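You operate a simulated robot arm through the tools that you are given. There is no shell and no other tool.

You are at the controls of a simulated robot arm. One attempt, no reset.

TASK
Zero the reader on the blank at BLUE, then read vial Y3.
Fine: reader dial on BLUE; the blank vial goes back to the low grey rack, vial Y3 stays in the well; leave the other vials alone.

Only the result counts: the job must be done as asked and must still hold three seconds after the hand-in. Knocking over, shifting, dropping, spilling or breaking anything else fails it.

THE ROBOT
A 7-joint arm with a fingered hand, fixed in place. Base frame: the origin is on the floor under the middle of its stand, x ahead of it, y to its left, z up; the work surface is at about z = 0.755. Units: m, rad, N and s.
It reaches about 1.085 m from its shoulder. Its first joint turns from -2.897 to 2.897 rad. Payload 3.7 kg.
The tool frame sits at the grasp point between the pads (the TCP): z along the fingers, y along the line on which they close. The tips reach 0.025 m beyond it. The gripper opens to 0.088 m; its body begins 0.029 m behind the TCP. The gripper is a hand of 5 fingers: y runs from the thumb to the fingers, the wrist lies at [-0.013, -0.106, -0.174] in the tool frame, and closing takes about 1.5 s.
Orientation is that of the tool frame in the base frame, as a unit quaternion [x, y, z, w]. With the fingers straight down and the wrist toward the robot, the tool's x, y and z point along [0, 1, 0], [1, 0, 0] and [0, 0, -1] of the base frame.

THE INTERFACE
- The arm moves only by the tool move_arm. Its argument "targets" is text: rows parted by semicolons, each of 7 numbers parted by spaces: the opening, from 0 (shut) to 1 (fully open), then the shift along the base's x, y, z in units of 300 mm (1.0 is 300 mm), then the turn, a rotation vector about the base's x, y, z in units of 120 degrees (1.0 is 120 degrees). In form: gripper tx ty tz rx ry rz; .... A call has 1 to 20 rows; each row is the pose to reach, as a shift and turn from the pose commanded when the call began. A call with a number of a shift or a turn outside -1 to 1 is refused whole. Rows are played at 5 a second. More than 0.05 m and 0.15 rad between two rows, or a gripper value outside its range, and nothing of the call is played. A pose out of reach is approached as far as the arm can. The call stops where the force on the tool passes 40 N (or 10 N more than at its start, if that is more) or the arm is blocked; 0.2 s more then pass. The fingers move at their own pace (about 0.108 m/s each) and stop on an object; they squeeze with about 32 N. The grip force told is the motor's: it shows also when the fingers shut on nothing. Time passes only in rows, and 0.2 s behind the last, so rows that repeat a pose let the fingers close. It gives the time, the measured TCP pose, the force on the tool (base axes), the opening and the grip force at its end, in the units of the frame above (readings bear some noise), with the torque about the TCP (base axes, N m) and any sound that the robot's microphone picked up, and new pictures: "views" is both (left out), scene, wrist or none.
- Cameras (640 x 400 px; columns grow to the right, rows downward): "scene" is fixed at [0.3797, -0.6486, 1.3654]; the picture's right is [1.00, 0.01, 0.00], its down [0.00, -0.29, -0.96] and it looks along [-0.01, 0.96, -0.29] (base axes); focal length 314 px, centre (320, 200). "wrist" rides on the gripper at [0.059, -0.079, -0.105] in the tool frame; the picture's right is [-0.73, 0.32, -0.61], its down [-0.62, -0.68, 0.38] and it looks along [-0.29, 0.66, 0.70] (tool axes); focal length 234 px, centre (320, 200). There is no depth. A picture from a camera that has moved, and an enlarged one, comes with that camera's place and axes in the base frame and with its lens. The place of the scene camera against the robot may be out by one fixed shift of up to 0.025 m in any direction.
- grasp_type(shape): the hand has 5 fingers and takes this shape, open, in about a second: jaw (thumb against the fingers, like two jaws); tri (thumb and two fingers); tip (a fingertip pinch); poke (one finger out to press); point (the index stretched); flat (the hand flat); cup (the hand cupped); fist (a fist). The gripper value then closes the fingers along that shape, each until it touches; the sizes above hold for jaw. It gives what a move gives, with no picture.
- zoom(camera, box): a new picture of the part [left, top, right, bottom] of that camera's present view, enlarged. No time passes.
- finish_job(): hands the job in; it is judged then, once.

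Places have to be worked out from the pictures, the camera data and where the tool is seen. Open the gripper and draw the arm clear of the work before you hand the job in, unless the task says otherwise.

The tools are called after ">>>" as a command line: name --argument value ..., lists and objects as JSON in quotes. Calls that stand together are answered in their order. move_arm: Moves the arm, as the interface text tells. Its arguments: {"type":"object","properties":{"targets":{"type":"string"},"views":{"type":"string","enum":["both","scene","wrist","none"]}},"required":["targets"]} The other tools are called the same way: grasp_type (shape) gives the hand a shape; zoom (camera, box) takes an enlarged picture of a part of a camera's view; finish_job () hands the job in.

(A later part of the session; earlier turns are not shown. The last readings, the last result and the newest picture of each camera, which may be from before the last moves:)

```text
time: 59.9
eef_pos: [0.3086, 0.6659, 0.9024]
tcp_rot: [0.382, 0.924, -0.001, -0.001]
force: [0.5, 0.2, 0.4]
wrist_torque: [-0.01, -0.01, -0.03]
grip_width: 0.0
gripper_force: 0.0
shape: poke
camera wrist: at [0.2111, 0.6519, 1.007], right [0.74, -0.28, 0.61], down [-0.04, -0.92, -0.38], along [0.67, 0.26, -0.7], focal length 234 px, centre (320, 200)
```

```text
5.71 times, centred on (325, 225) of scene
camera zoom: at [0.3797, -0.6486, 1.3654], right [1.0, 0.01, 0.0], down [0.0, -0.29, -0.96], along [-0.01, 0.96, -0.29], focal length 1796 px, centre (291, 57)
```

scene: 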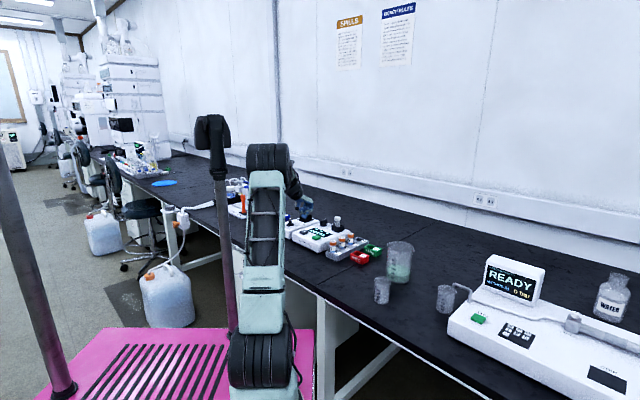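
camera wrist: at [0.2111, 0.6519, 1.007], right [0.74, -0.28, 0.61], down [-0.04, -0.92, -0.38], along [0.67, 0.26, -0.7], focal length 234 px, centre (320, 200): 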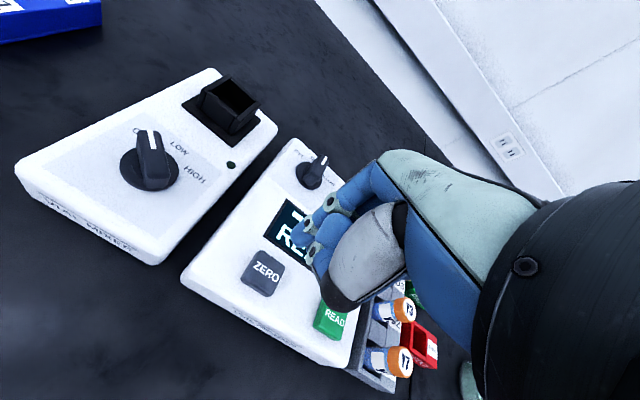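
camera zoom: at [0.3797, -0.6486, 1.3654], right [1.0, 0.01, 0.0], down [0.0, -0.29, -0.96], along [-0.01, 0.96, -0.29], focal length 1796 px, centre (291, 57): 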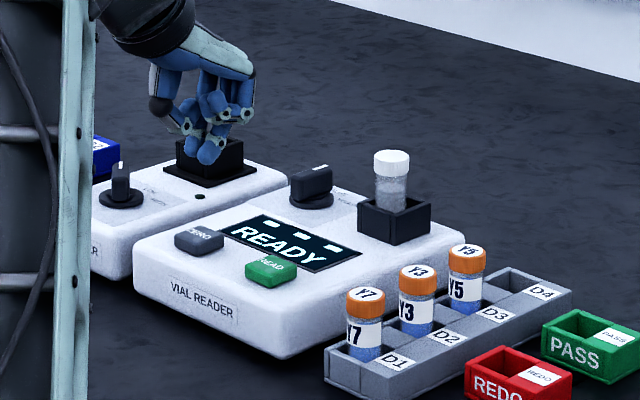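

Blank is in the well, display READY. I lower the index toward ZERO (≈[0.309, 0.662, 0.815]) to a couple of centimetres above it and check.

>>> move_arm --targets "1 -0.007 0 -0.05 0 0 0; 1 -0.007 0 -0.09 0 0 0; 1 -0.007 0 -0.11 0 0 0; 1 -0.007 0 -0.11 0 0 0" --views "none"

>>> zoom --camera "wrist" --box '[180, 180, 360, 340]'

>>> zoom --camera "scene" --box '[285, 205, 335, 250]'

```text
time: 60.9
eef_pos: [0.3073, 0.667, 0.8718]
tcp_rot: [0.382, 0.924, 0.001, -0.001]
force: [0.9, 0.0, 0.1]
wrist_torque: [-0.01, 0.01, 0.03]
grip_width: 0.0
gripper_force: 0.1
shape: poke
```

```text
2.50 times, centred on (270, 260) of wrist
camera zoom: at [0.2094, 0.6524, 0.9746], right [0.74, -0.28, 0.61], down [-0.04, -0.92, -0.38], along [0.67, 0.26, -0.7], focal length 585 px, centre (445, 50)
```

zoom: 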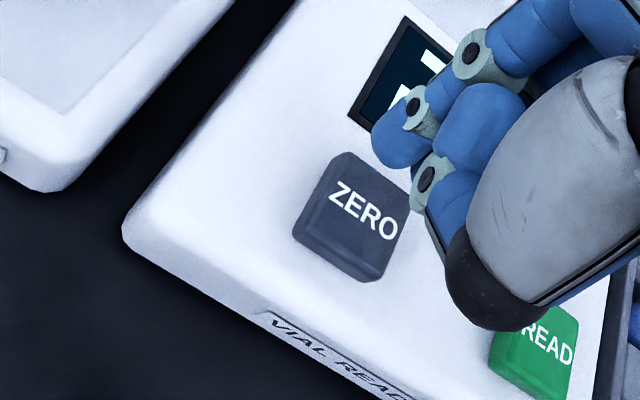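

```text
8.89 times, centred on (310, 228) of scene
camera zoom: at [0.3797, -0.6486, 1.3654], right [1.0, 0.01, 0.0], down [0.0, -0.29, -0.96], along [-0.01, 0.96, -0.29], focal length 2793 px, centre (409, -44)
```

zoom: 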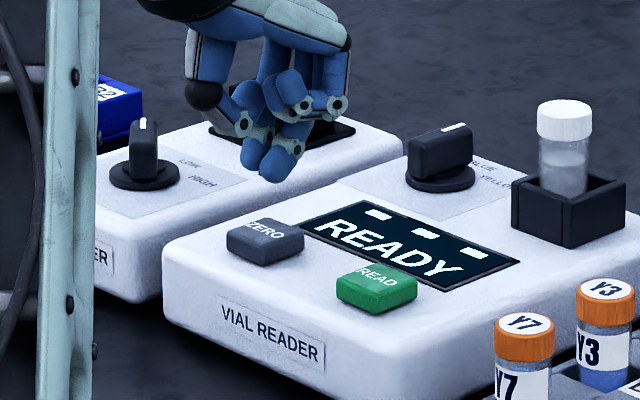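

Index is above ZERO (scene suggests a few mm to the right/back). I correct slightly and lower to near contact.

>>> move_arm --targets "1 -0.012 -0.01 -0.02 0 0 0; 1 -0.012 -0.01 -0.04 0 0 0; 1 -0.012 -0.01 -0.06 0 0 0; 1 -0.012 -0.01 -0.075 0 0 0; 1 -0.012 -0.01 -0.085 0 0 0" --views "none"

>>> zoom --camera "wrist" --box '[180, 180, 360, 340]'

>>> zoom --camera "scene" --box '[285, 205, 335, 250]'

```text
time: 62.1
eef_pos: [0.3047, 0.6608, 0.845]
tcp_rot: [0.382, 0.924, -0.001, 0.0]
force: [0.2, 0.8, -0.7]
wrist_torque: [0.03, -0.01, -0.03]
grip_width: 0.0
gripper_force: 0.1
shape: poke
```

```text
2.50 times, centred on (270, 260) of wrist
camera zoom: at [0.2065, 0.6491, 0.9484], right [0.74, -0.28, 0.61], down [-0.04, -0.92, -0.38], along [0.67, 0.26, -0.7], focal length 585 px, centre (445, 50)
```

zoom: 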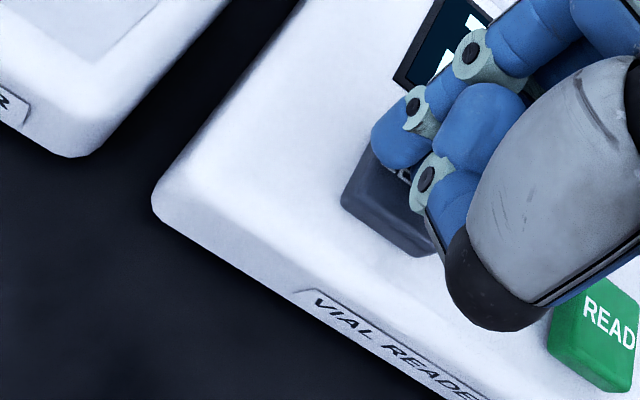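

```text
8.89 times, centred on (310, 228) of scene
camera zoom: at [0.3797, -0.6486, 1.3654], right [1.0, 0.01, 0.0], down [0.0, -0.29, -0.96], along [-0.01, 0.96, -0.29], focal length 2793 px, centre (409, -44)
```

zoom: 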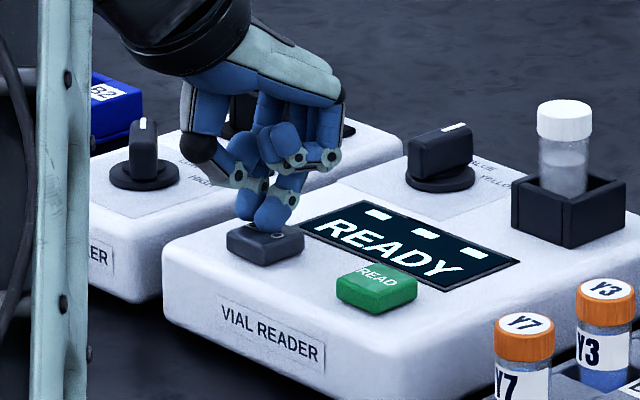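

The fingertip is just above the key, slightly toward its back. I shift 3 mm toward the front and press down in small steps.

>>> move_arm --targets "1 -0.005 -0.01 0 0 0 0; 1 -0.005 -0.01 -0.01 0 0 0; 1 -0.005 -0.01 -0.02 0 0 0; 1 -0.005 -0.01 -0.02 0 0 0" --views "none"

>>> zoom --camera "scene" --box '[285, 205, 335, 250]'

```text
time: 63.1
eef_pos: [0.3037, 0.6605, 0.8384]
tcp_rot: [0.382, 0.924, -0.001, -0.001]
force: [2.2, 0.1, 2.9]
wrist_torque: [-0.04, -0.02, 0.02]
grip_width: 0.0
gripper_force: 0.1
shape: poke
heard: click
```

```text
8.89 times, centred on (310, 228) of scene
camera zoom: at [0.3797, -0.6486, 1.3654], right [1.0, 0.01, 0.0], down [0.0, -0.29, -0.96], along [-0.01, 0.96, -0.29], focal length 2793 px, centre (409, -44)
```

zoom: 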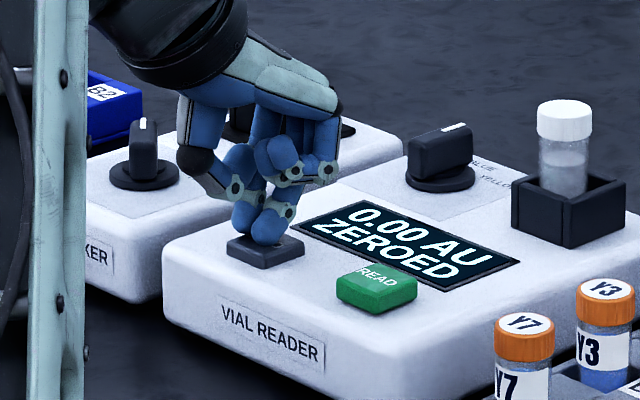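

The click was heard and the display reads "0.00 AU ZEROED". I lift off and go back over the well with the tip pinch to fetch the blank.

>>> move_arm --targets "1 0 0 0.08 0 0 0; 1 0 0 0.22 0 0 0; 1 0 0 0.37 0 0 0; 1 0.09 0.02 0.38 0 0 -0.0625; 1 0.18 0.04 0.38 0 0 -0.125; 1 0.27 0.06 0.38 0 0 -0.1875; 1 0.36 0.08 0.38 0 0 -0.25; 1 0.45 0.1 0.38 0 0 -0.3125; 1 0.53 0.12 0.38 0 0 -0.375; 1 0.53 0.12 0.38 0 0 -0.375" --views "none"

>>> grasp_type --shape "tip"

>>> move_arm --targets "1 0 0 0 0 0 0" --views "both"

>>> zoom --camera "wrist" --box '[180, 150, 400, 350]'

>>> zoom --camera "scene" --box '[300, 185, 380, 245]'

```text
time: 65.3
eef_pos: [0.4614, 0.6956, 0.9514]
tcp_rot: [0.707, 0.707, 0.0, 0.0]
force: [0.2, 0.3, 0.0]
wrist_torque: [0.01, 0.04, 0.02]
grip_width: 0.0003
gripper_force: 0.1
shape: poke
```

```text
time: 66.2
eef_pos: [0.4631, 0.6969, 0.9513]
tcp_rot: [0.707, 0.708, 0.0, 0.0]
force: [0.3, -0.6, -0.4]
wrist_torque: [-0.03, 0.0, -0.01]
grip_width: 0.088
gripper_force: 0.0
shape: tip
```

```text
time: 66.6
eef_pos: [0.462, 0.6962, 0.9519]
tcp_rot: [0.706, 0.708, 0.0, 0.0]
force: [0.9, -0.9, -0.3]
wrist_torque: [0.02, 0.0, -0.01]
grip_width: 0.088
gripper_force: 0.0
shape: tip
camera wrist: at [0.3825, 0.7552, 1.0562], right [0.33, -0.73, 0.61], down [-0.68, -0.62, -0.38], along [0.66, -0.29, -0.7], focal length 234 px, centre (320, 200)
```

scene: 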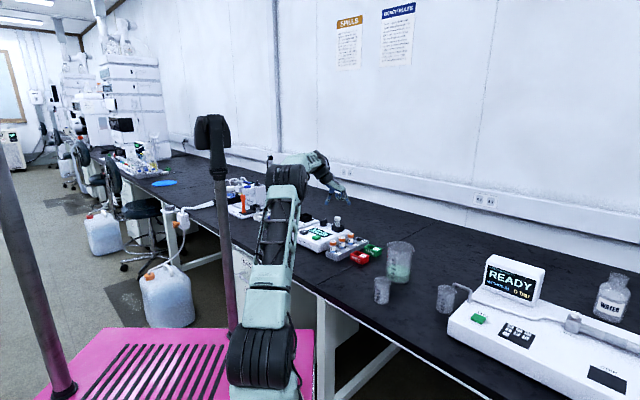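
wrist: 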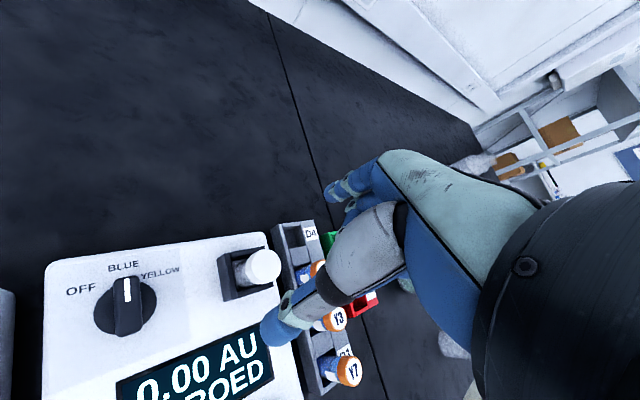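

```text
2.00 times, centred on (290, 250) of wrist
camera zoom: at [0.3825, 0.7552, 1.0562], right [0.33, -0.73, 0.61], down [-0.68, -0.62, -0.38], along [0.66, -0.29, -0.7], focal length 468 px, centre (380, 100)
```

zoom: 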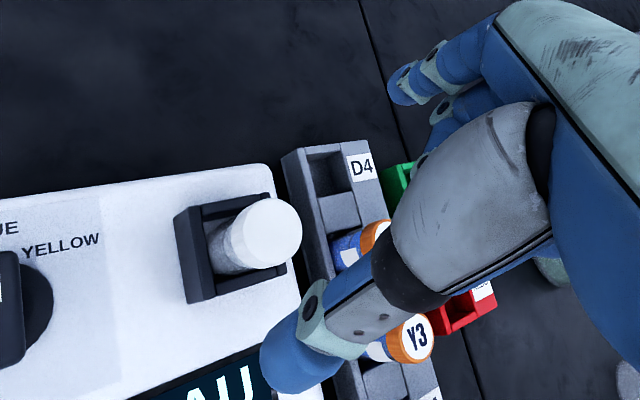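

```text
6.67 times, centred on (340, 215) of scene
camera zoom: at [0.3797, -0.6486, 1.3654], right [1.0, 0.01, 0.0], down [0.0, -0.29, -0.96], along [-0.01, 0.96, -0.29], focal length 2095 px, centre (187, 100)
```

zoom: 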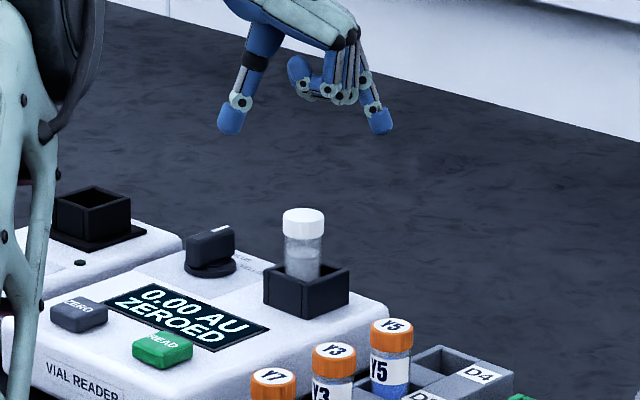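

Dial still on BLUE and the blank stands centred. The pinch is aligned within ~2 mm; I descend around the cap to TCP z ≈0.873.

>>> move_arm --targets "0.85 -0.003 -0.005 -0.06 0 0 0; 0.85 -0.003 -0.005 -0.12 0 0 0; 0.85 -0.003 -0.005 -0.18 0 0 0; 0.85 -0.003 -0.005 -0.23 0 0 0; 0.85 -0.003 -0.005 -0.26 0 0 0; 0.85 -0.003 -0.005 -0.26 0 0 0" --views "none"

>>> zoom --camera "wrist" --box '[200, 150, 400, 350]'

>>> zoom --camera "scene" --box '[310, 195, 370, 240]'

```text
time: 68.0
eef_pos: [0.4618, 0.6945, 0.874]
tcp_rot: [0.707, 0.707, 0.0, -0.001]
force: [-0.2, 0.1, 0.9]
wrist_torque: [0.0, 0.0, 0.01]
grip_width: 0.0753
gripper_force: 0.1
shape: tip
```

```text
2.00 times, centred on (300, 250) of wrist
camera zoom: at [0.3815, 0.7536, 0.9788], right [0.33, -0.73, 0.61], down [-0.68, -0.62, -0.38], along [0.66, -0.29, -0.7], focal length 468 px, centre (360, 100)
```

zoom: 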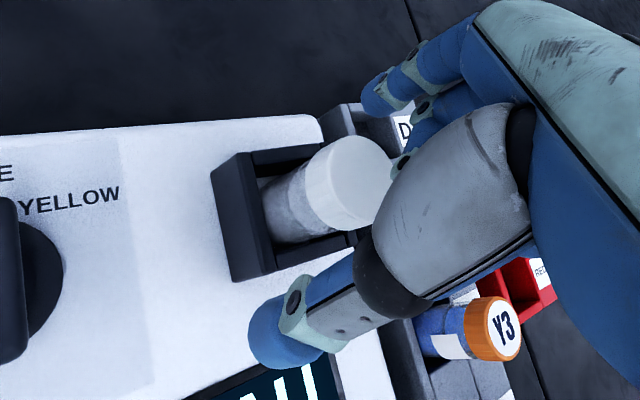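

```text
8.89 times, centred on (340, 218) of scene
camera zoom: at [0.3797, -0.6486, 1.3654], right [1.0, 0.01, 0.0], down [0.0, -0.29, -0.96], along [-0.01, 0.96, -0.29], focal length 2793 px, centre (142, 44)
```

zoom: 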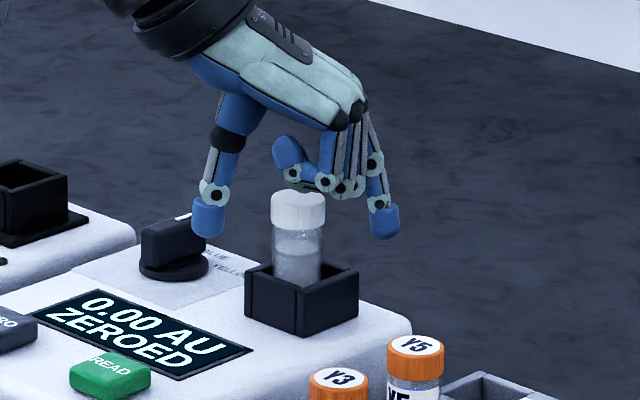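

The cap sits in the same spot between the fingers as in the first pick. I close.

>>> move_arm --targets "0.6 0 0 0 0 0 0; 0.45 0 0 0 0 0 0; 0.35 0 0 0 0 0 0; 0.25 0 0 0 0 0 0; 0.15 0 0 0 0 0 0; 0 0 0 0 0 0 0; 0 0 0 0 0 0 0; 0 0 0 0 0 0 0" --views "none"

>>> zoom --camera "wrist" --box '[200, 150, 400, 350]'

>>> zoom --camera "scene" --box '[310, 195, 370, 240]'

```text
time: 69.8
eef_pos: [0.4598, 0.6943, 0.8747]
tcp_rot: [0.706, 0.708, -0.001, 0.0]
force: [-1.1, 0.4, 0.7]
wrist_torque: [-0.02, 0.01, -0.04]
grip_width: 0.0231
gripper_force: 32.1
shape: tip
```

```text
2.00 times, centred on (300, 250) of wrist
camera zoom: at [0.3814, 0.7537, 0.979], right [0.33, -0.73, 0.61], down [-0.68, -0.62, -0.38], along [0.66, -0.29, -0.7], focal length 468 px, centre (360, 100)
```

zoom: 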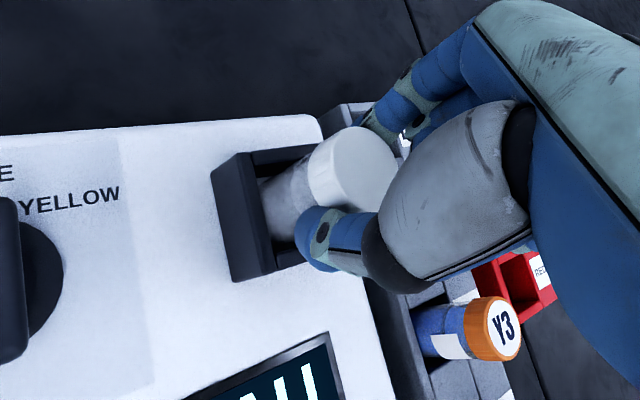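

```text
8.89 times, centred on (340, 218) of scene
camera zoom: at [0.3797, -0.6486, 1.3654], right [1.0, 0.01, 0.0], down [0.0, -0.29, -0.96], along [-0.01, 0.96, -0.29], focal length 2793 px, centre (142, 44)
```

zoom: 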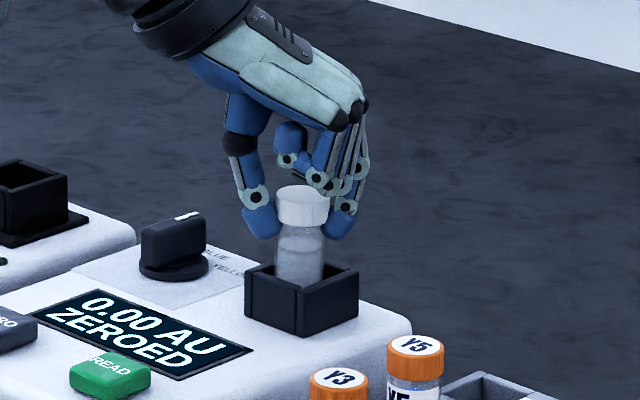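

The blank is gripped again (23 mm). I lift it straight out of the well.

>>> move_arm --targets "0 0 0 0.04 0 0 0; 0 0 0 0.08 0 0 0; 0 0 0 0.12 0 0 0; 0 0 0 0.17 0 0 0; 0 0 0 0.22 0 0 0; 0 0 0 0.22 0 0 0" --views "none"

>>> zoom --camera "wrist" --box '[215, 205, 345, 310]'

>>> zoom --camera "scene" --box '[310, 185, 370, 230]'

```text
time: 71.2
eef_pos: [0.4612, 0.6952, 0.9405]
tcp_rot: [0.706, 0.708, -0.001, 0.0]
force: [0.4, -0.6, -0.5]
wrist_torque: [0.03, 0.04, 0.01]
grip_width: 0.0231
gripper_force: 31.6
shape: tip
```

```text
3.81 times, centred on (280, 258) of wrist
camera zoom: at [0.3814, 0.754, 1.0441], right [0.33, -0.73, 0.61], down [-0.68, -0.62, -0.38], along [0.66, -0.29, -0.7], focal length 892 px, centre (472, -19)
```

zoom: 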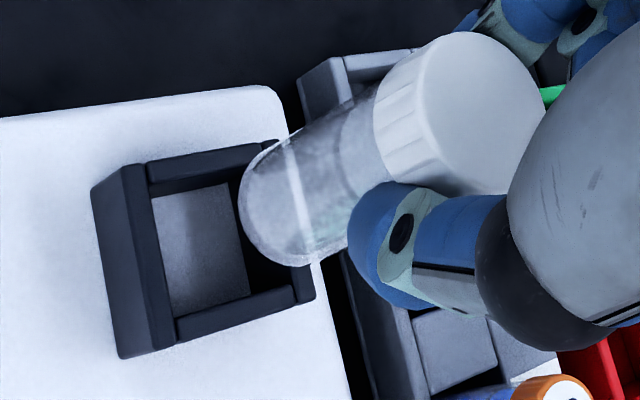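

```text
8.89 times, centred on (340, 208) of scene
camera zoom: at [0.3797, -0.6486, 1.3654], right [1.0, 0.01, 0.0], down [0.0, -0.29, -0.96], along [-0.01, 0.96, -0.29], focal length 2793 px, centre (142, 133)
```

zoom: 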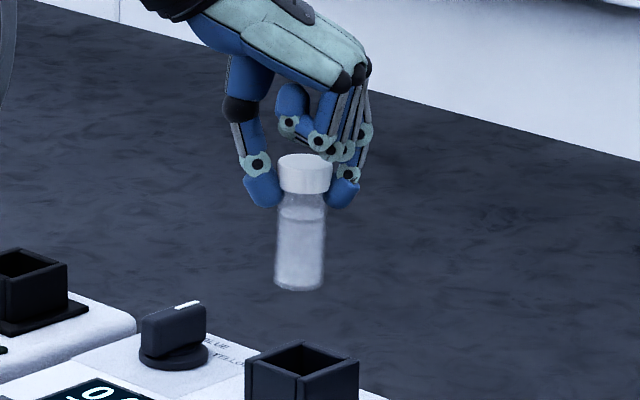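

Blank is out and hangs nearly upright. I carry it back over slot D4, high enough to clear the vials, and look.

>>> move_arm --targets "0 0.08 -0.03 0.02 0 0 0; 0 0.16 -0.07 0.02 0 0 0; 0 0.24 -0.11 0 0 0 0; 0 0.315 -0.144 -0.03 0 0 0; 0 0.315 -0.144 -0.06 0 0 0; 0 0.315 -0.144 -0.06 0 0 0" --views "both"

>>> zoom --camera "wrist" --box '[215, 205, 345, 310]'

>>> zoom --camera "scene" --box '[320, 195, 390, 255]'

```text
time: 72.6
eef_pos: [0.5567, 0.6519, 0.9223]
tcp_rot: [0.707, 0.708, -0.001, -0.001]
force: [0.3, 0.0, 0.7]
wrist_torque: [0.0, -0.01, 0.02]
grip_width: 0.0233
gripper_force: 32.0
shape: tip
camera wrist: at [0.4759, 0.7109, 1.0269], right [0.33, -0.73, 0.61], down [-0.68, -0.62, -0.38], along [0.66, -0.29, -0.7], focal length 234 px, centre (320, 200)
```

scene: 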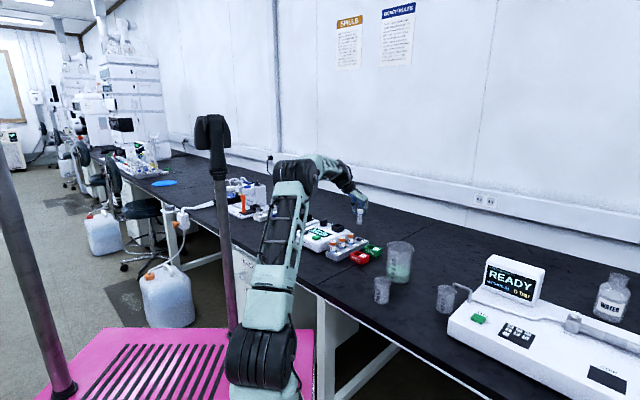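
wrist: 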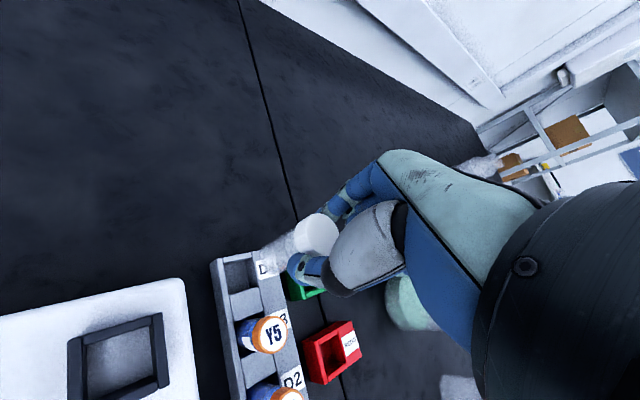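

```text
3.81 times, centred on (280, 258) of wrist
camera zoom: at [0.4759, 0.7109, 1.0269], right [0.33, -0.73, 0.61], down [-0.68, -0.62, -0.38], along [0.66, -0.29, -0.7], focal length 892 px, centre (472, -19)
```

zoom: 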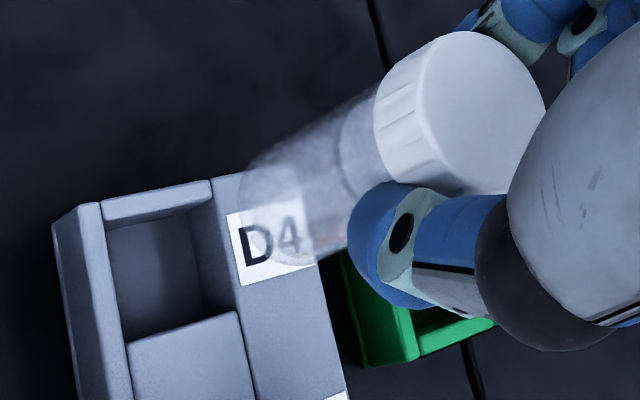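

```text
6.67 times, centred on (355, 225) of scene
camera zoom: at [0.3797, -0.6486, 1.3654], right [1.0, 0.01, 0.0], down [0.0, -0.29, -0.96], along [-0.01, 0.96, -0.29], focal length 2095 px, centre (87, 33)
```

zoom: 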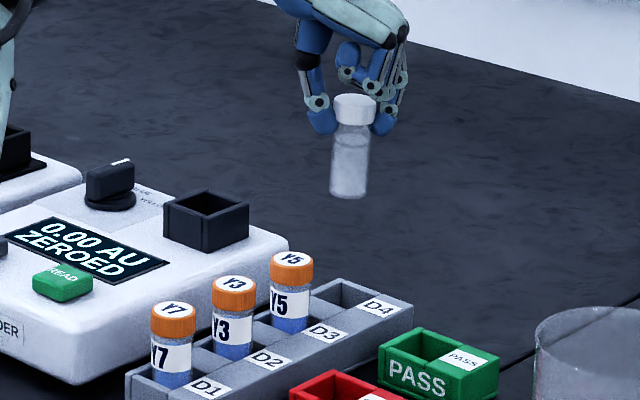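

Slot D4's opening centre is ≈[0.556, 0.6515]; the vial foot is ~2 mm off (+x, +y). I correct and lower until the foot is ~1 cm above the rack.

>>> move_arm --targets "0 -0.005 -0.007 -0.06 0 0 0; 0 -0.005 -0.007 -0.12 0 0 0; 0 -0.005 -0.007 -0.18 0 0 0; 0 -0.005 -0.007 -0.2 0 0 0; 0 -0.005 -0.007 -0.2 0 0 0" --views "none"

>>> zoom --camera "wrist" --box '[215, 205, 345, 310]'

>>> zoom --camera "scene" --box '[330, 205, 380, 245]'

```text
time: 73.8
eef_pos: [0.5539, 0.6502, 0.862]
tcp_rot: [0.707, 0.707, 0.0, -0.002]
force: [-0.3, 0.9, -1.4]
wrist_torque: [-0.01, -0.01, -0.01]
grip_width: 0.023
gripper_force: 31.9
shape: tip
```

```text
3.81 times, centred on (280, 258) of wrist
camera zoom: at [0.4745, 0.7094, 0.9663], right [0.33, -0.73, 0.61], down [-0.68, -0.62, -0.38], along [0.66, -0.29, -0.7], focal length 892 px, centre (472, -19)
```

zoom: 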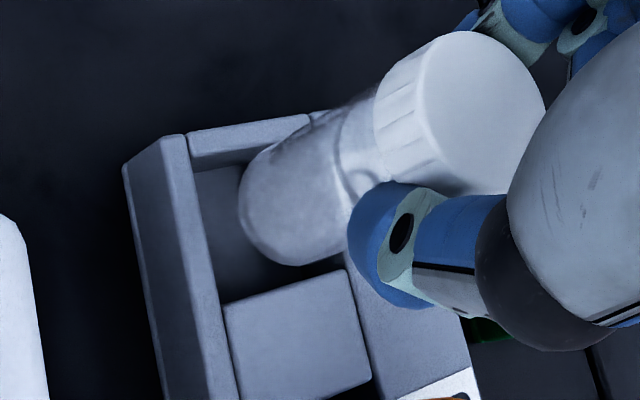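

```text
10.00 times, centred on (355, 225) of scene
camera zoom: at [0.3797, -0.6486, 1.3654], right [1.0, 0.01, 0.0], down [0.0, -0.29, -0.96], along [-0.01, 0.96, -0.29], focal length 3142 px, centre (-30, -50)
```

zoom: 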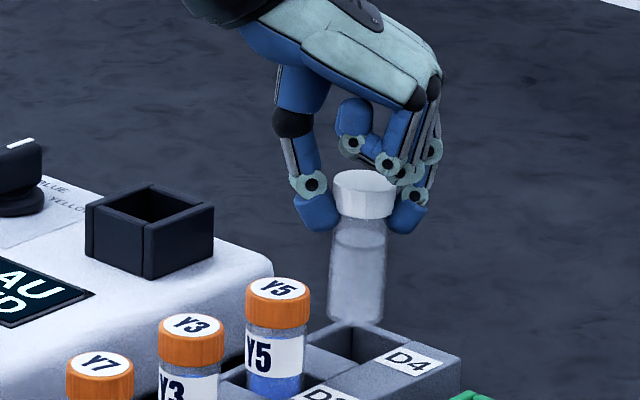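

Wrist view shows good alignment; I'll zoom in the scene to verify x before inserting.

>>> zoom --camera "scene" --box '[345, 215, 375, 240]'

```text
16.00 times, centred on (360, 228) of scene
camera zoom: at [0.3797, -0.6486, 1.3654], right [1.0, 0.01, 0.0], down [0.0, -0.29, -0.96], along [-0.01, 0.96, -0.29], focal length 5028 px, centre (-320, -240)
```

zoom: 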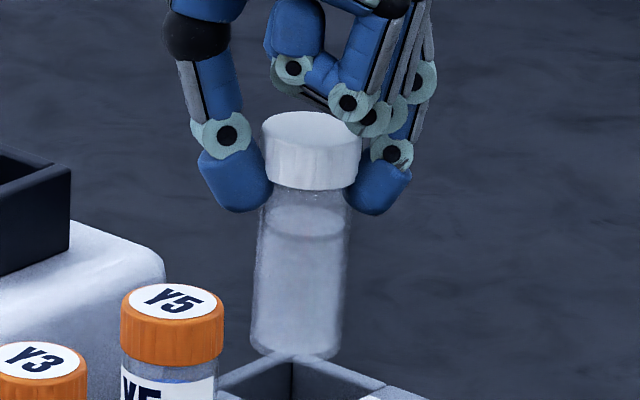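

The slot's far corner lines up with the vial's axis within ~1.5 mm. I lower 15 mm to enter the slot.

>>> move_arm --targets "0 0.002 0 -0.012 0 0 0; 0 0.002 0 -0.025 0 0 0; 0 0.002 0 -0.038 0 0 0; 0 0.002 0 -0.05 0 0 0; 0 0.002 0 -0.05 0 0 0" --views "none"

>>> zoom --camera "wrist" --box '[215, 205, 345, 310]'

>>> zoom --camera "scene" --box '[340, 210, 380, 245]'

```text
time: 75.0
eef_pos: [0.5553, 0.649, 0.8471]
tcp_rot: [0.707, 0.708, -0.001, -0.001]
force: [-0.3, 0.1, -1.3]
wrist_torque: [-0.01, -0.02, 0.01]
grip_width: 0.0232
gripper_force: 32.5
shape: tip
```

```text
3.81 times, centred on (280, 258) of wrist
camera zoom: at [0.4744, 0.7087, 0.9514], right [0.33, -0.73, 0.61], down [-0.68, -0.62, -0.38], along [0.66, -0.29, -0.7], focal length 892 px, centre (472, -19)
```

zoom: 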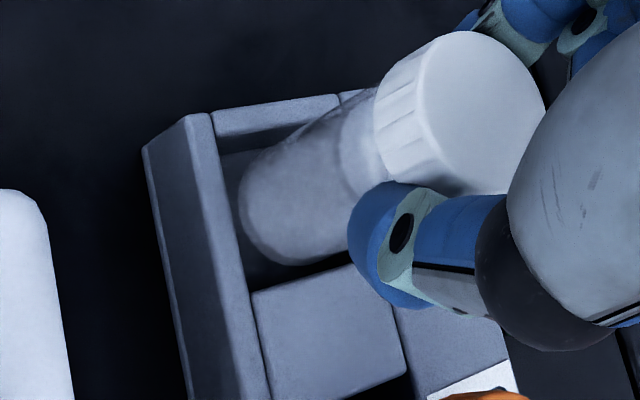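

```text
11.43 times, centred on (360, 228) of scene
camera zoom: at [0.3797, -0.6486, 1.3654], right [1.0, 0.01, 0.0], down [0.0, -0.29, -0.96], along [-0.01, 0.96, -0.29], focal length 3591 px, centre (-137, -114)
```

zoom: 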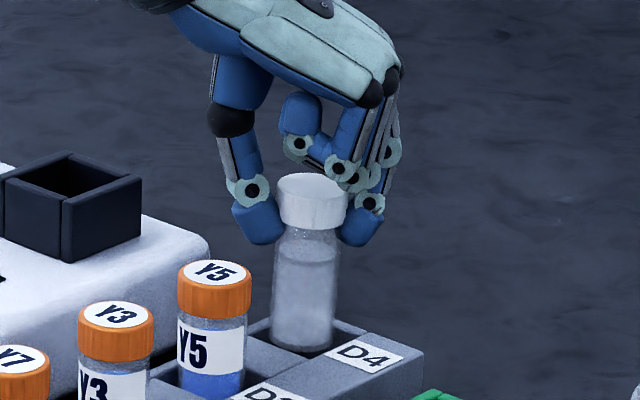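

Entering without contact. I continue down toward the rest height (TCP ≈0.831).

>>> move_arm --targets "0 0 0 -0.012 0 0 0; 0 0 0 -0.024 0 0 0; 0 0 0 -0.036 0 0 0; 0 0 0 -0.045 0 0 0; 0 0 0 -0.045 0 0 0" --views "none"

>>> zoom --camera "wrist" --box '[215, 205, 345, 310]'

>>> zoom --camera "scene" --box '[340, 210, 380, 245]'

```text
time: 76.2
eef_pos: [0.554, 0.6494, 0.8351]
tcp_rot: [0.707, 0.708, 0.0, -0.001]
force: [0.6, -0.3, 0.0]
wrist_torque: [0.02, 0.02, -0.01]
grip_width: 0.0232
gripper_force: 32.0
shape: tip
```

```text
3.81 times, centred on (280, 258) of wrist
camera zoom: at [0.4747, 0.7081, 0.9382], right [0.33, -0.73, 0.61], down [-0.68, -0.62, -0.38], along [0.66, -0.29, -0.7], focal length 892 px, centre (472, -19)
```

zoom: 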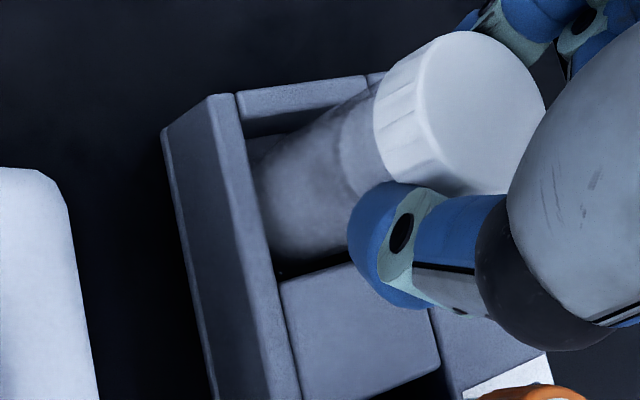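

```text
11.43 times, centred on (360, 228) of scene
camera zoom: at [0.3797, -0.6486, 1.3654], right [1.0, 0.01, 0.0], down [0.0, -0.29, -0.96], along [-0.01, 0.96, -0.29], focal length 3591 px, centre (-137, -114)
```

zoom: 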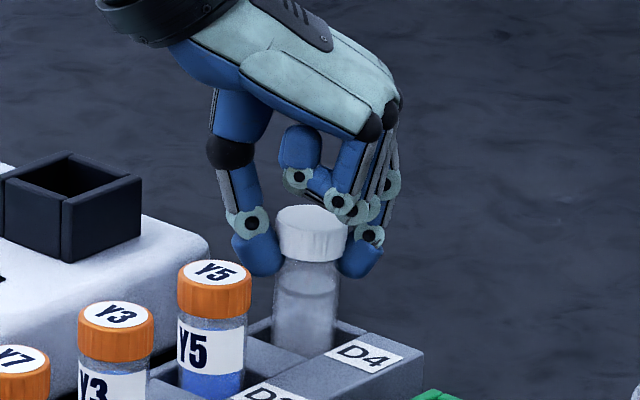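

Nearly seated, no force yet. I step down 5 mm more to feel the rack floor.

>>> move_arm --targets "0 0 0 -0.006 0 0 0; 0 0 0 -0.012 0 0 0; 0 0 0 -0.017 0 0 0; 0 0 0 -0.017 0 0 0" --views "none"

```text
time: 77.2
eef_pos: [0.5552, 0.6487, 0.8291]
tcp_rot: [0.706, 0.708, -0.001, -0.001]
force: [-0.7, -0.2, -0.5]
wrist_torque: [0.02, 0.02, -0.04]
grip_width: 0.023
gripper_force: 31.8
shape: tip
```

Still no contact; I go down another 4 mm.

>>> move_arm --targets "0 0 0 -0.005 0 0 0; 0 0 0 -0.01 0 0 0; 0 0 0 -0.014 0 0 0; 0 0 0 -0.014 0 0 0" --views "none"

>>> zoom --camera "scene" --box '[340, 210, 380, 245]'

```text
time: 78.2
eef_pos: [0.5563, 0.648, 0.8261]
tcp_rot: [0.706, 0.708, 0.0, -0.001]
force: [-2.7, -0.4, 12.3]
wrist_torque: [0.04, 0.02, 0.03]
grip_width: 0.0245
gripper_force: 32.0
shape: tip
```

```text
11.43 times, centred on (360, 228) of scene
camera zoom: at [0.3797, -0.6486, 1.3654], right [1.0, 0.01, 0.0], down [0.0, -0.29, -0.96], along [-0.01, 0.96, -0.29], focal length 3591 px, centre (-137, -114)
```

zoom: 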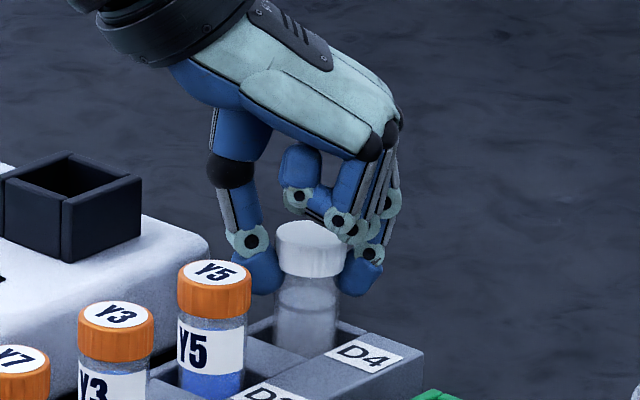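

12 N: the blank is seated in D4. I ease up 2 mm, open the pinch and rise straight.

>>> move_arm --targets "0 0 0 0.006 0 0 0; 0.3 0 0 0.006 0 0 0; 0.45 0 0 0.006 0 0 0; 0.6 0 0 0.006 0 0 0; 0.75 0 0 0.006 0 0 0; 0.75 0 0 0.006 0 0 0" --views "none"

>>> zoom --camera "scene" --box '[340, 210, 380, 245]'

>>> zoom --camera "wrist" --box '[200, 150, 400, 350]'

```text
time: 79.6
eef_pos: [0.5551, 0.6478, 0.8248]
tcp_rot: [0.706, 0.708, 0.0, -0.001]
force: [-0.2, -0.1, 0.1]
wrist_torque: [-0.02, -0.05, 0.0]
grip_width: 0.0657
gripper_force: 0.2
shape: tip
```

```text
11.43 times, centred on (360, 228) of scene
camera zoom: at [0.3797, -0.6486, 1.3654], right [1.0, 0.01, 0.0], down [0.0, -0.29, -0.96], along [-0.01, 0.96, -0.29], focal length 3591 px, centre (-137, -114)
```

zoom: 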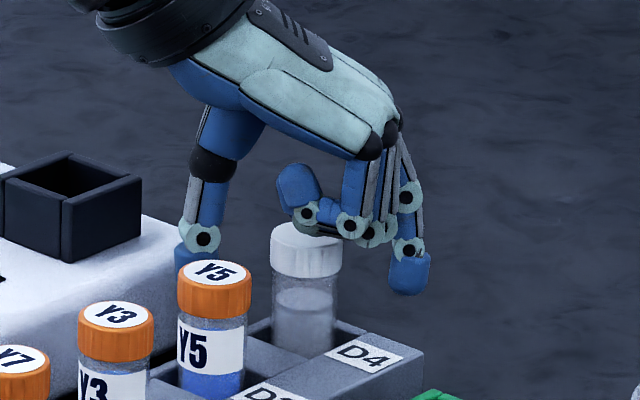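

```text
2.00 times, centred on (300, 250) of wrist
camera zoom: at [0.4749, 0.7078, 0.9306], right [0.33, -0.73, 0.61], down [-0.68, -0.62, -0.38], along [0.66, -0.29, -0.7], focal length 468 px, centre (360, 100)
```

zoom: 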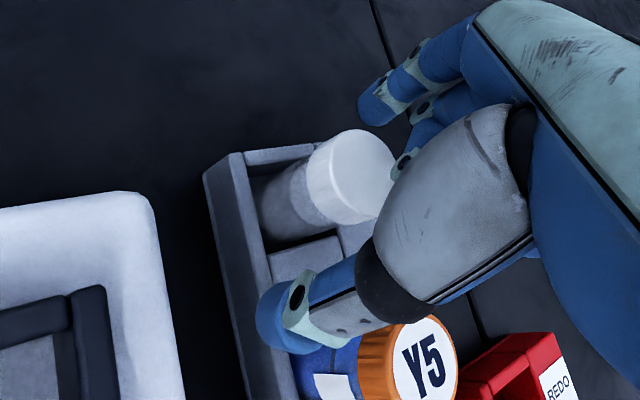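

The blank stands in D4, hand open and clear. I rise and go over Y3 in D2 (≈[0.479, 0.574]).

>>> move_arm --targets "0.85 0 0 0.06 0 0 0; 1 0 0 0.16 0 0 0; 1 0 0 0.27 0 0 0; 1 -0.08 -0.08 0.28 0 0 0; 1 -0.17 -0.17 0.28 0 0 0; 1 -0.255 -0.247 0.28 0 0 0; 1 -0.255 -0.247 0.28 0 0 0" --views "both"

>>> zoom --camera "wrist" --box '[180, 150, 400, 350]'

>>> zoom --camera "scene" --box '[310, 190, 390, 255]'

```text
time: 81.2
eef_pos: [0.4799, 0.5755, 0.9124]
tcp_rot: [0.707, 0.708, 0.0, 0.0]
force: [0.3, 0.5, -0.5]
wrist_torque: [-0.01, 0.0, 0.02]
grip_width: 0.0877
gripper_force: 0.1
shape: tip
camera wrist: at [0.3997, 0.634, 1.016], right [0.33, -0.73, 0.61], down [-0.68, -0.62, -0.38], along [0.66, -0.29, -0.7], focal length 234 px, centre (320, 200)
```

scene: 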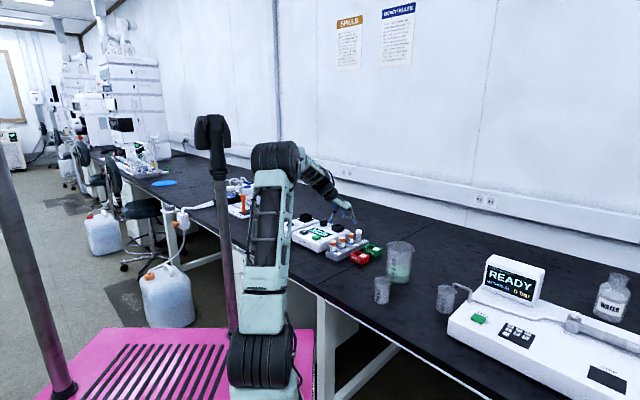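
wrist: 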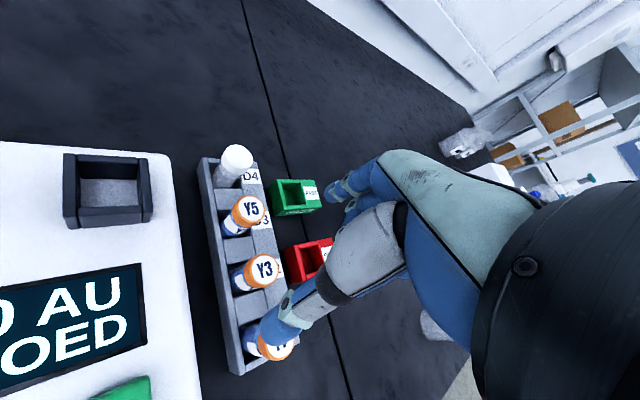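

```text
2.00 times, centred on (290, 250) of wrist
camera zoom: at [0.3997, 0.634, 1.016], right [0.33, -0.73, 0.61], down [-0.68, -0.62, -0.38], along [0.66, -0.29, -0.7], focal length 468 px, centre (380, 100)
```

zoom: 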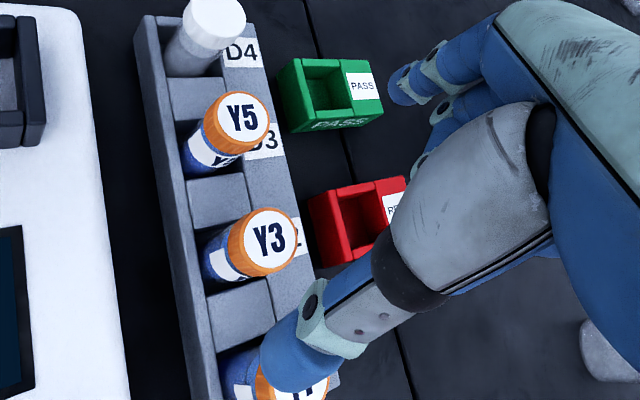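

```text
6.15 times, centred on (350, 222) of scene
camera zoom: at [0.3797, -0.6486, 1.3654], right [1.0, 0.01, 0.0], down [0.0, -0.29, -0.96], along [-0.01, 0.96, -0.29], focal length 1934 px, centre (135, 62)
```

zoom: 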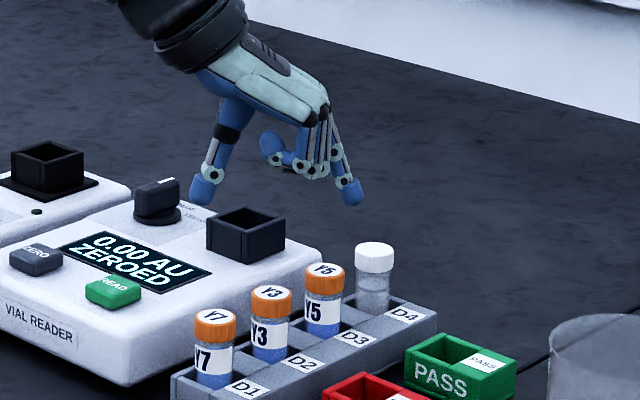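

Y3 (label confirmed on the cap) is at ≈[0.478, 0.572]; the pinch is ~2–3 mm off. I correct and descend around it to TCP z ≈0.828.

>>> move_arm --targets "0.9 -0.007 -0.01 -0.06 0 0 0; 0.85 -0.007 -0.01 -0.12 0 0 0; 0.85 -0.007 -0.01 -0.17 0 0 0; 0.85 -0.007 -0.01 -0.2 0 0 0; 0.85 -0.007 -0.01 -0.2 0 0 0" --views "none"

>>> zoom --camera "wrist" --box '[200, 150, 400, 350]'

>>> zoom --camera "scene" --box '[320, 205, 380, 250]'

```text
time: 82.4
eef_pos: [0.476, 0.5715, 0.8506]
tcp_rot: [0.706, 0.708, 0.0, -0.002]
force: [0.2, 0.1, 0.4]
wrist_torque: [0.0, -0.02, -0.03]
grip_width: 0.0749
gripper_force: 0.0
shape: tip
```

```text
2.00 times, centred on (300, 250) of wrist
camera zoom: at [0.3967, 0.6303, 0.9555], right [0.33, -0.73, 0.61], down [-0.68, -0.62, -0.38], along [0.66, -0.29, -0.7], focal length 468 px, centre (360, 100)
```

zoom: 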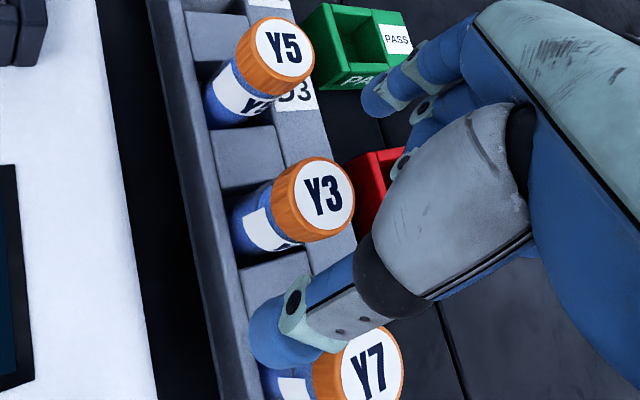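

```text
8.89 times, centred on (350, 228) of scene
camera zoom: at [0.3797, -0.6486, 1.3654], right [1.0, 0.01, 0.0], down [0.0, -0.29, -0.96], along [-0.01, 0.96, -0.29], focal length 2793 px, centre (53, -44)
```

zoom: 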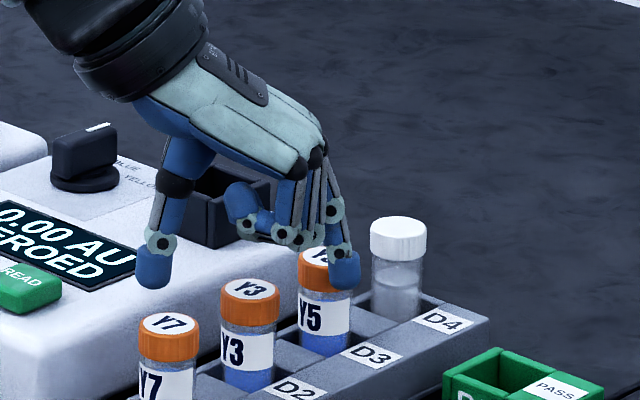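

Alignment holds (cap on the thumb–index line in both views). I go down the last 22 mm and close on Y3.

>>> move_arm --targets "0.85 -0.004 0 -0.03 0 0 0; 0.85 -0.004 0 -0.06 0 0 0; 0.85 -0.004 0 -0.077 0 0 0; 0.85 -0.004 0 -0.077 0 0 0" --views "none"

>>> zoom --camera "wrist" --box '[200, 150, 400, 350]'

>>> zoom --camera "scene" --box '[320, 205, 380, 250]'

```text
time: 83.4
eef_pos: [0.4737, 0.5714, 0.8279]
tcp_rot: [0.707, 0.707, 0.0, -0.001]
force: [0.0, -0.1, 0.2]
wrist_torque: [0.01, 0.04, -0.01]
grip_width: 0.0747
gripper_force: 0.1
shape: tip
```

```text
2.00 times, centred on (300, 250) of wrist
camera zoom: at [0.3943, 0.6301, 0.9318], right [0.33, -0.73, 0.61], down [-0.68, -0.62, -0.38], along [0.66, -0.29, -0.7], focal length 468 px, centre (360, 100)
```

zoom: 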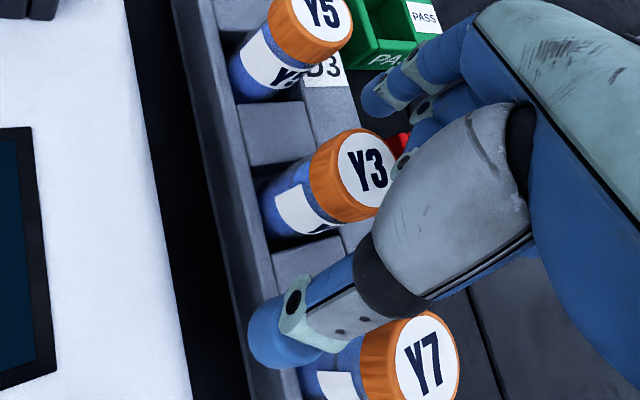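

```text
8.89 times, centred on (350, 228) of scene
camera zoom: at [0.3797, -0.6486, 1.3654], right [1.0, 0.01, 0.0], down [0.0, -0.29, -0.96], along [-0.01, 0.96, -0.29], focal length 2793 px, centre (53, -44)
```

zoom: 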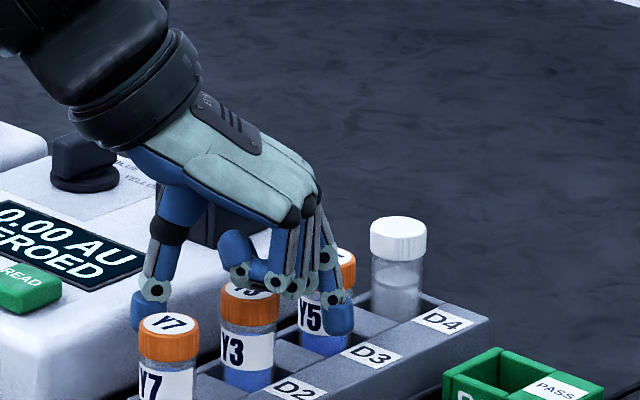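

No contact, Y3's cap is centred between the fingertips. I close.

>>> move_arm --targets "0.6 0 0 0 0 0 0; 0.45 0 0 0 0 0 0; 0.35 0 0 0 0 0 0; 0.25 0 0 0 0 0 0; 0.15 0 0 0 0 0 0; 0 0 0 0 0 0 0; 0 0 0 0 0 0 0; 0 0 0 0 0 0 0" --views "none"

>>> zoom --camera "wrist" --box '[200, 150, 400, 350]'

>>> zoom --camera "scene" --box '[320, 205, 380, 250]'

```text
time: 85.2
eef_pos: [0.4744, 0.5704, 0.8276]
tcp_rot: [0.707, 0.707, 0.0, -0.001]
force: [0.1, -0.6, 0.4]
wrist_torque: [0.0, 0.0, 0.0]
grip_width: 0.0226
gripper_force: 31.9
shape: tip
```

```text
2.00 times, centred on (300, 250) of wrist
camera zoom: at [0.3944, 0.63, 0.9319], right [0.33, -0.73, 0.61], down [-0.68, -0.62, -0.38], along [0.66, -0.29, -0.7], focal length 468 px, centre (360, 100)
```

zoom: 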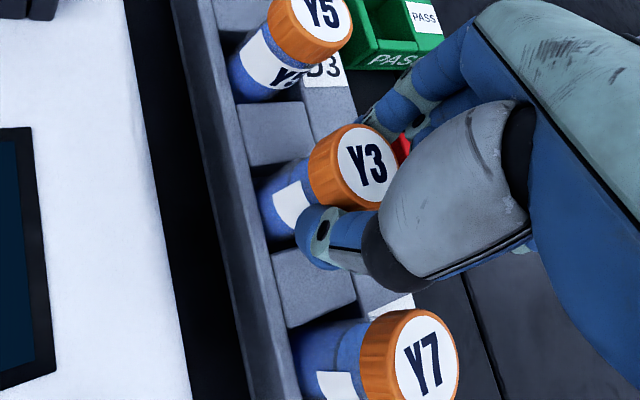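

```text
8.89 times, centred on (350, 228) of scene
camera zoom: at [0.3797, -0.6486, 1.3654], right [1.0, 0.01, 0.0], down [0.0, -0.29, -0.96], along [-0.01, 0.96, -0.29], focal length 2793 px, centre (53, -44)
```

zoom: 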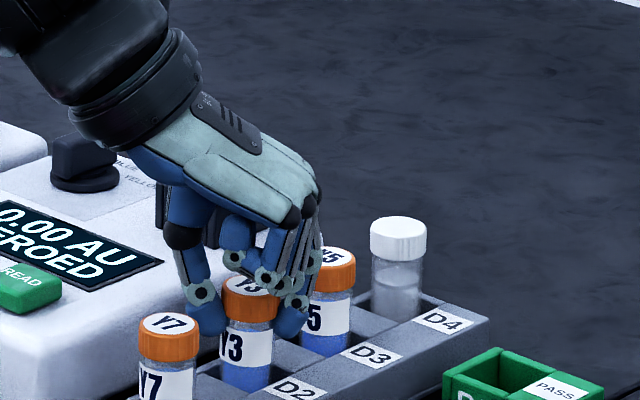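

Y3 is gripped (23 mm, full force) and its neighbours have not moved. I lift it straight up ~7 cm.

>>> move_arm --targets "0 0 0 0.03 0 0 0; 0 0 0 0.07 0 0 0; 0 0 0 0.12 0 0 0; 0 0 0 0.18 0 0 0; 0 0 0 0.25 0 0 0; 0 0 0 0.32 0 0 0; 0 0 0 0.35 0 0 0; 0 0 0 0.35 0 0 0" --views "both"

>>> zoom --camera "wrist" --box '[200, 150, 400, 350]'

>>> zoom --camera "scene" --box '[310, 185, 390, 250]'

```text
time: 87.0
eef_pos: [0.4747, 0.573, 0.9331]
tcp_rot: [0.707, 0.708, 0.0, -0.001]
force: [0.9, -0.2, -0.2]
wrist_torque: [0.01, -0.01, 0.02]
grip_width: 0.0225
gripper_force: 32.1
shape: tip
camera wrist: at [0.3948, 0.6318, 1.0368], right [0.33, -0.73, 0.61], down [-0.68, -0.62, -0.38], along [0.66, -0.29, -0.7], focal length 234 px, centre (320, 200)
```

scene: 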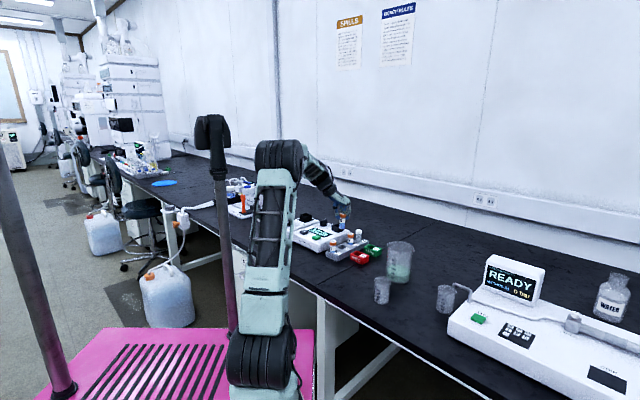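
wrist: 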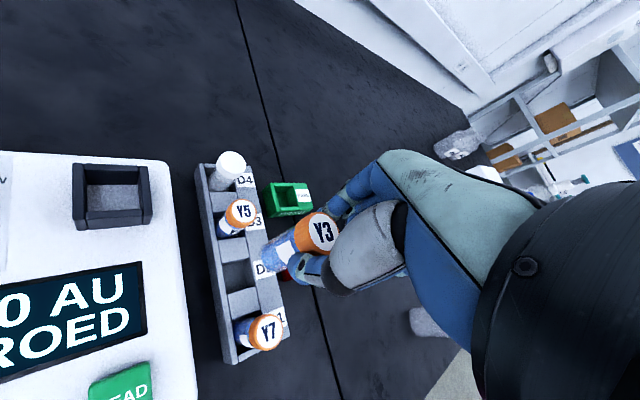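

```text
2.00 times, centred on (300, 250) of wrist
camera zoom: at [0.3948, 0.6318, 1.0368], right [0.33, -0.73, 0.61], down [-0.68, -0.62, -0.38], along [0.66, -0.29, -0.7], focal length 468 px, centre (360, 100)
```

zoom: 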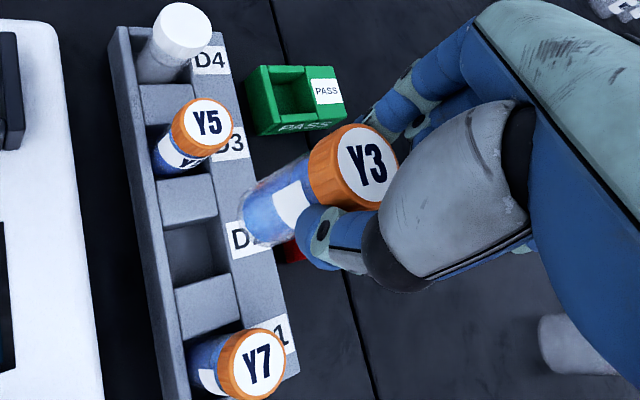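

```text
6.15 times, centred on (350, 218) of scene
camera zoom: at [0.3797, -0.6486, 1.3654], right [1.0, 0.01, 0.0], down [0.0, -0.29, -0.96], along [-0.01, 0.96, -0.29], focal length 1934 px, centre (135, 92)
```

zoom: 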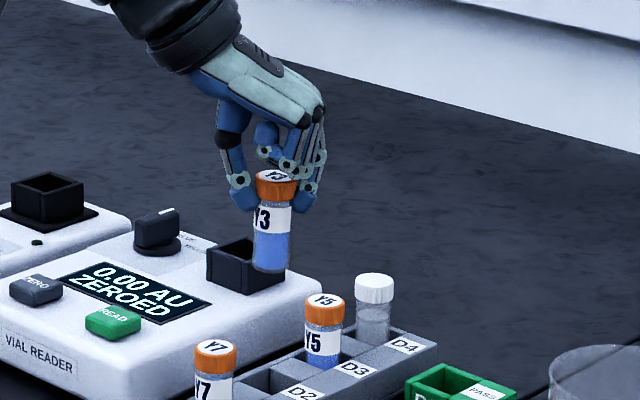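

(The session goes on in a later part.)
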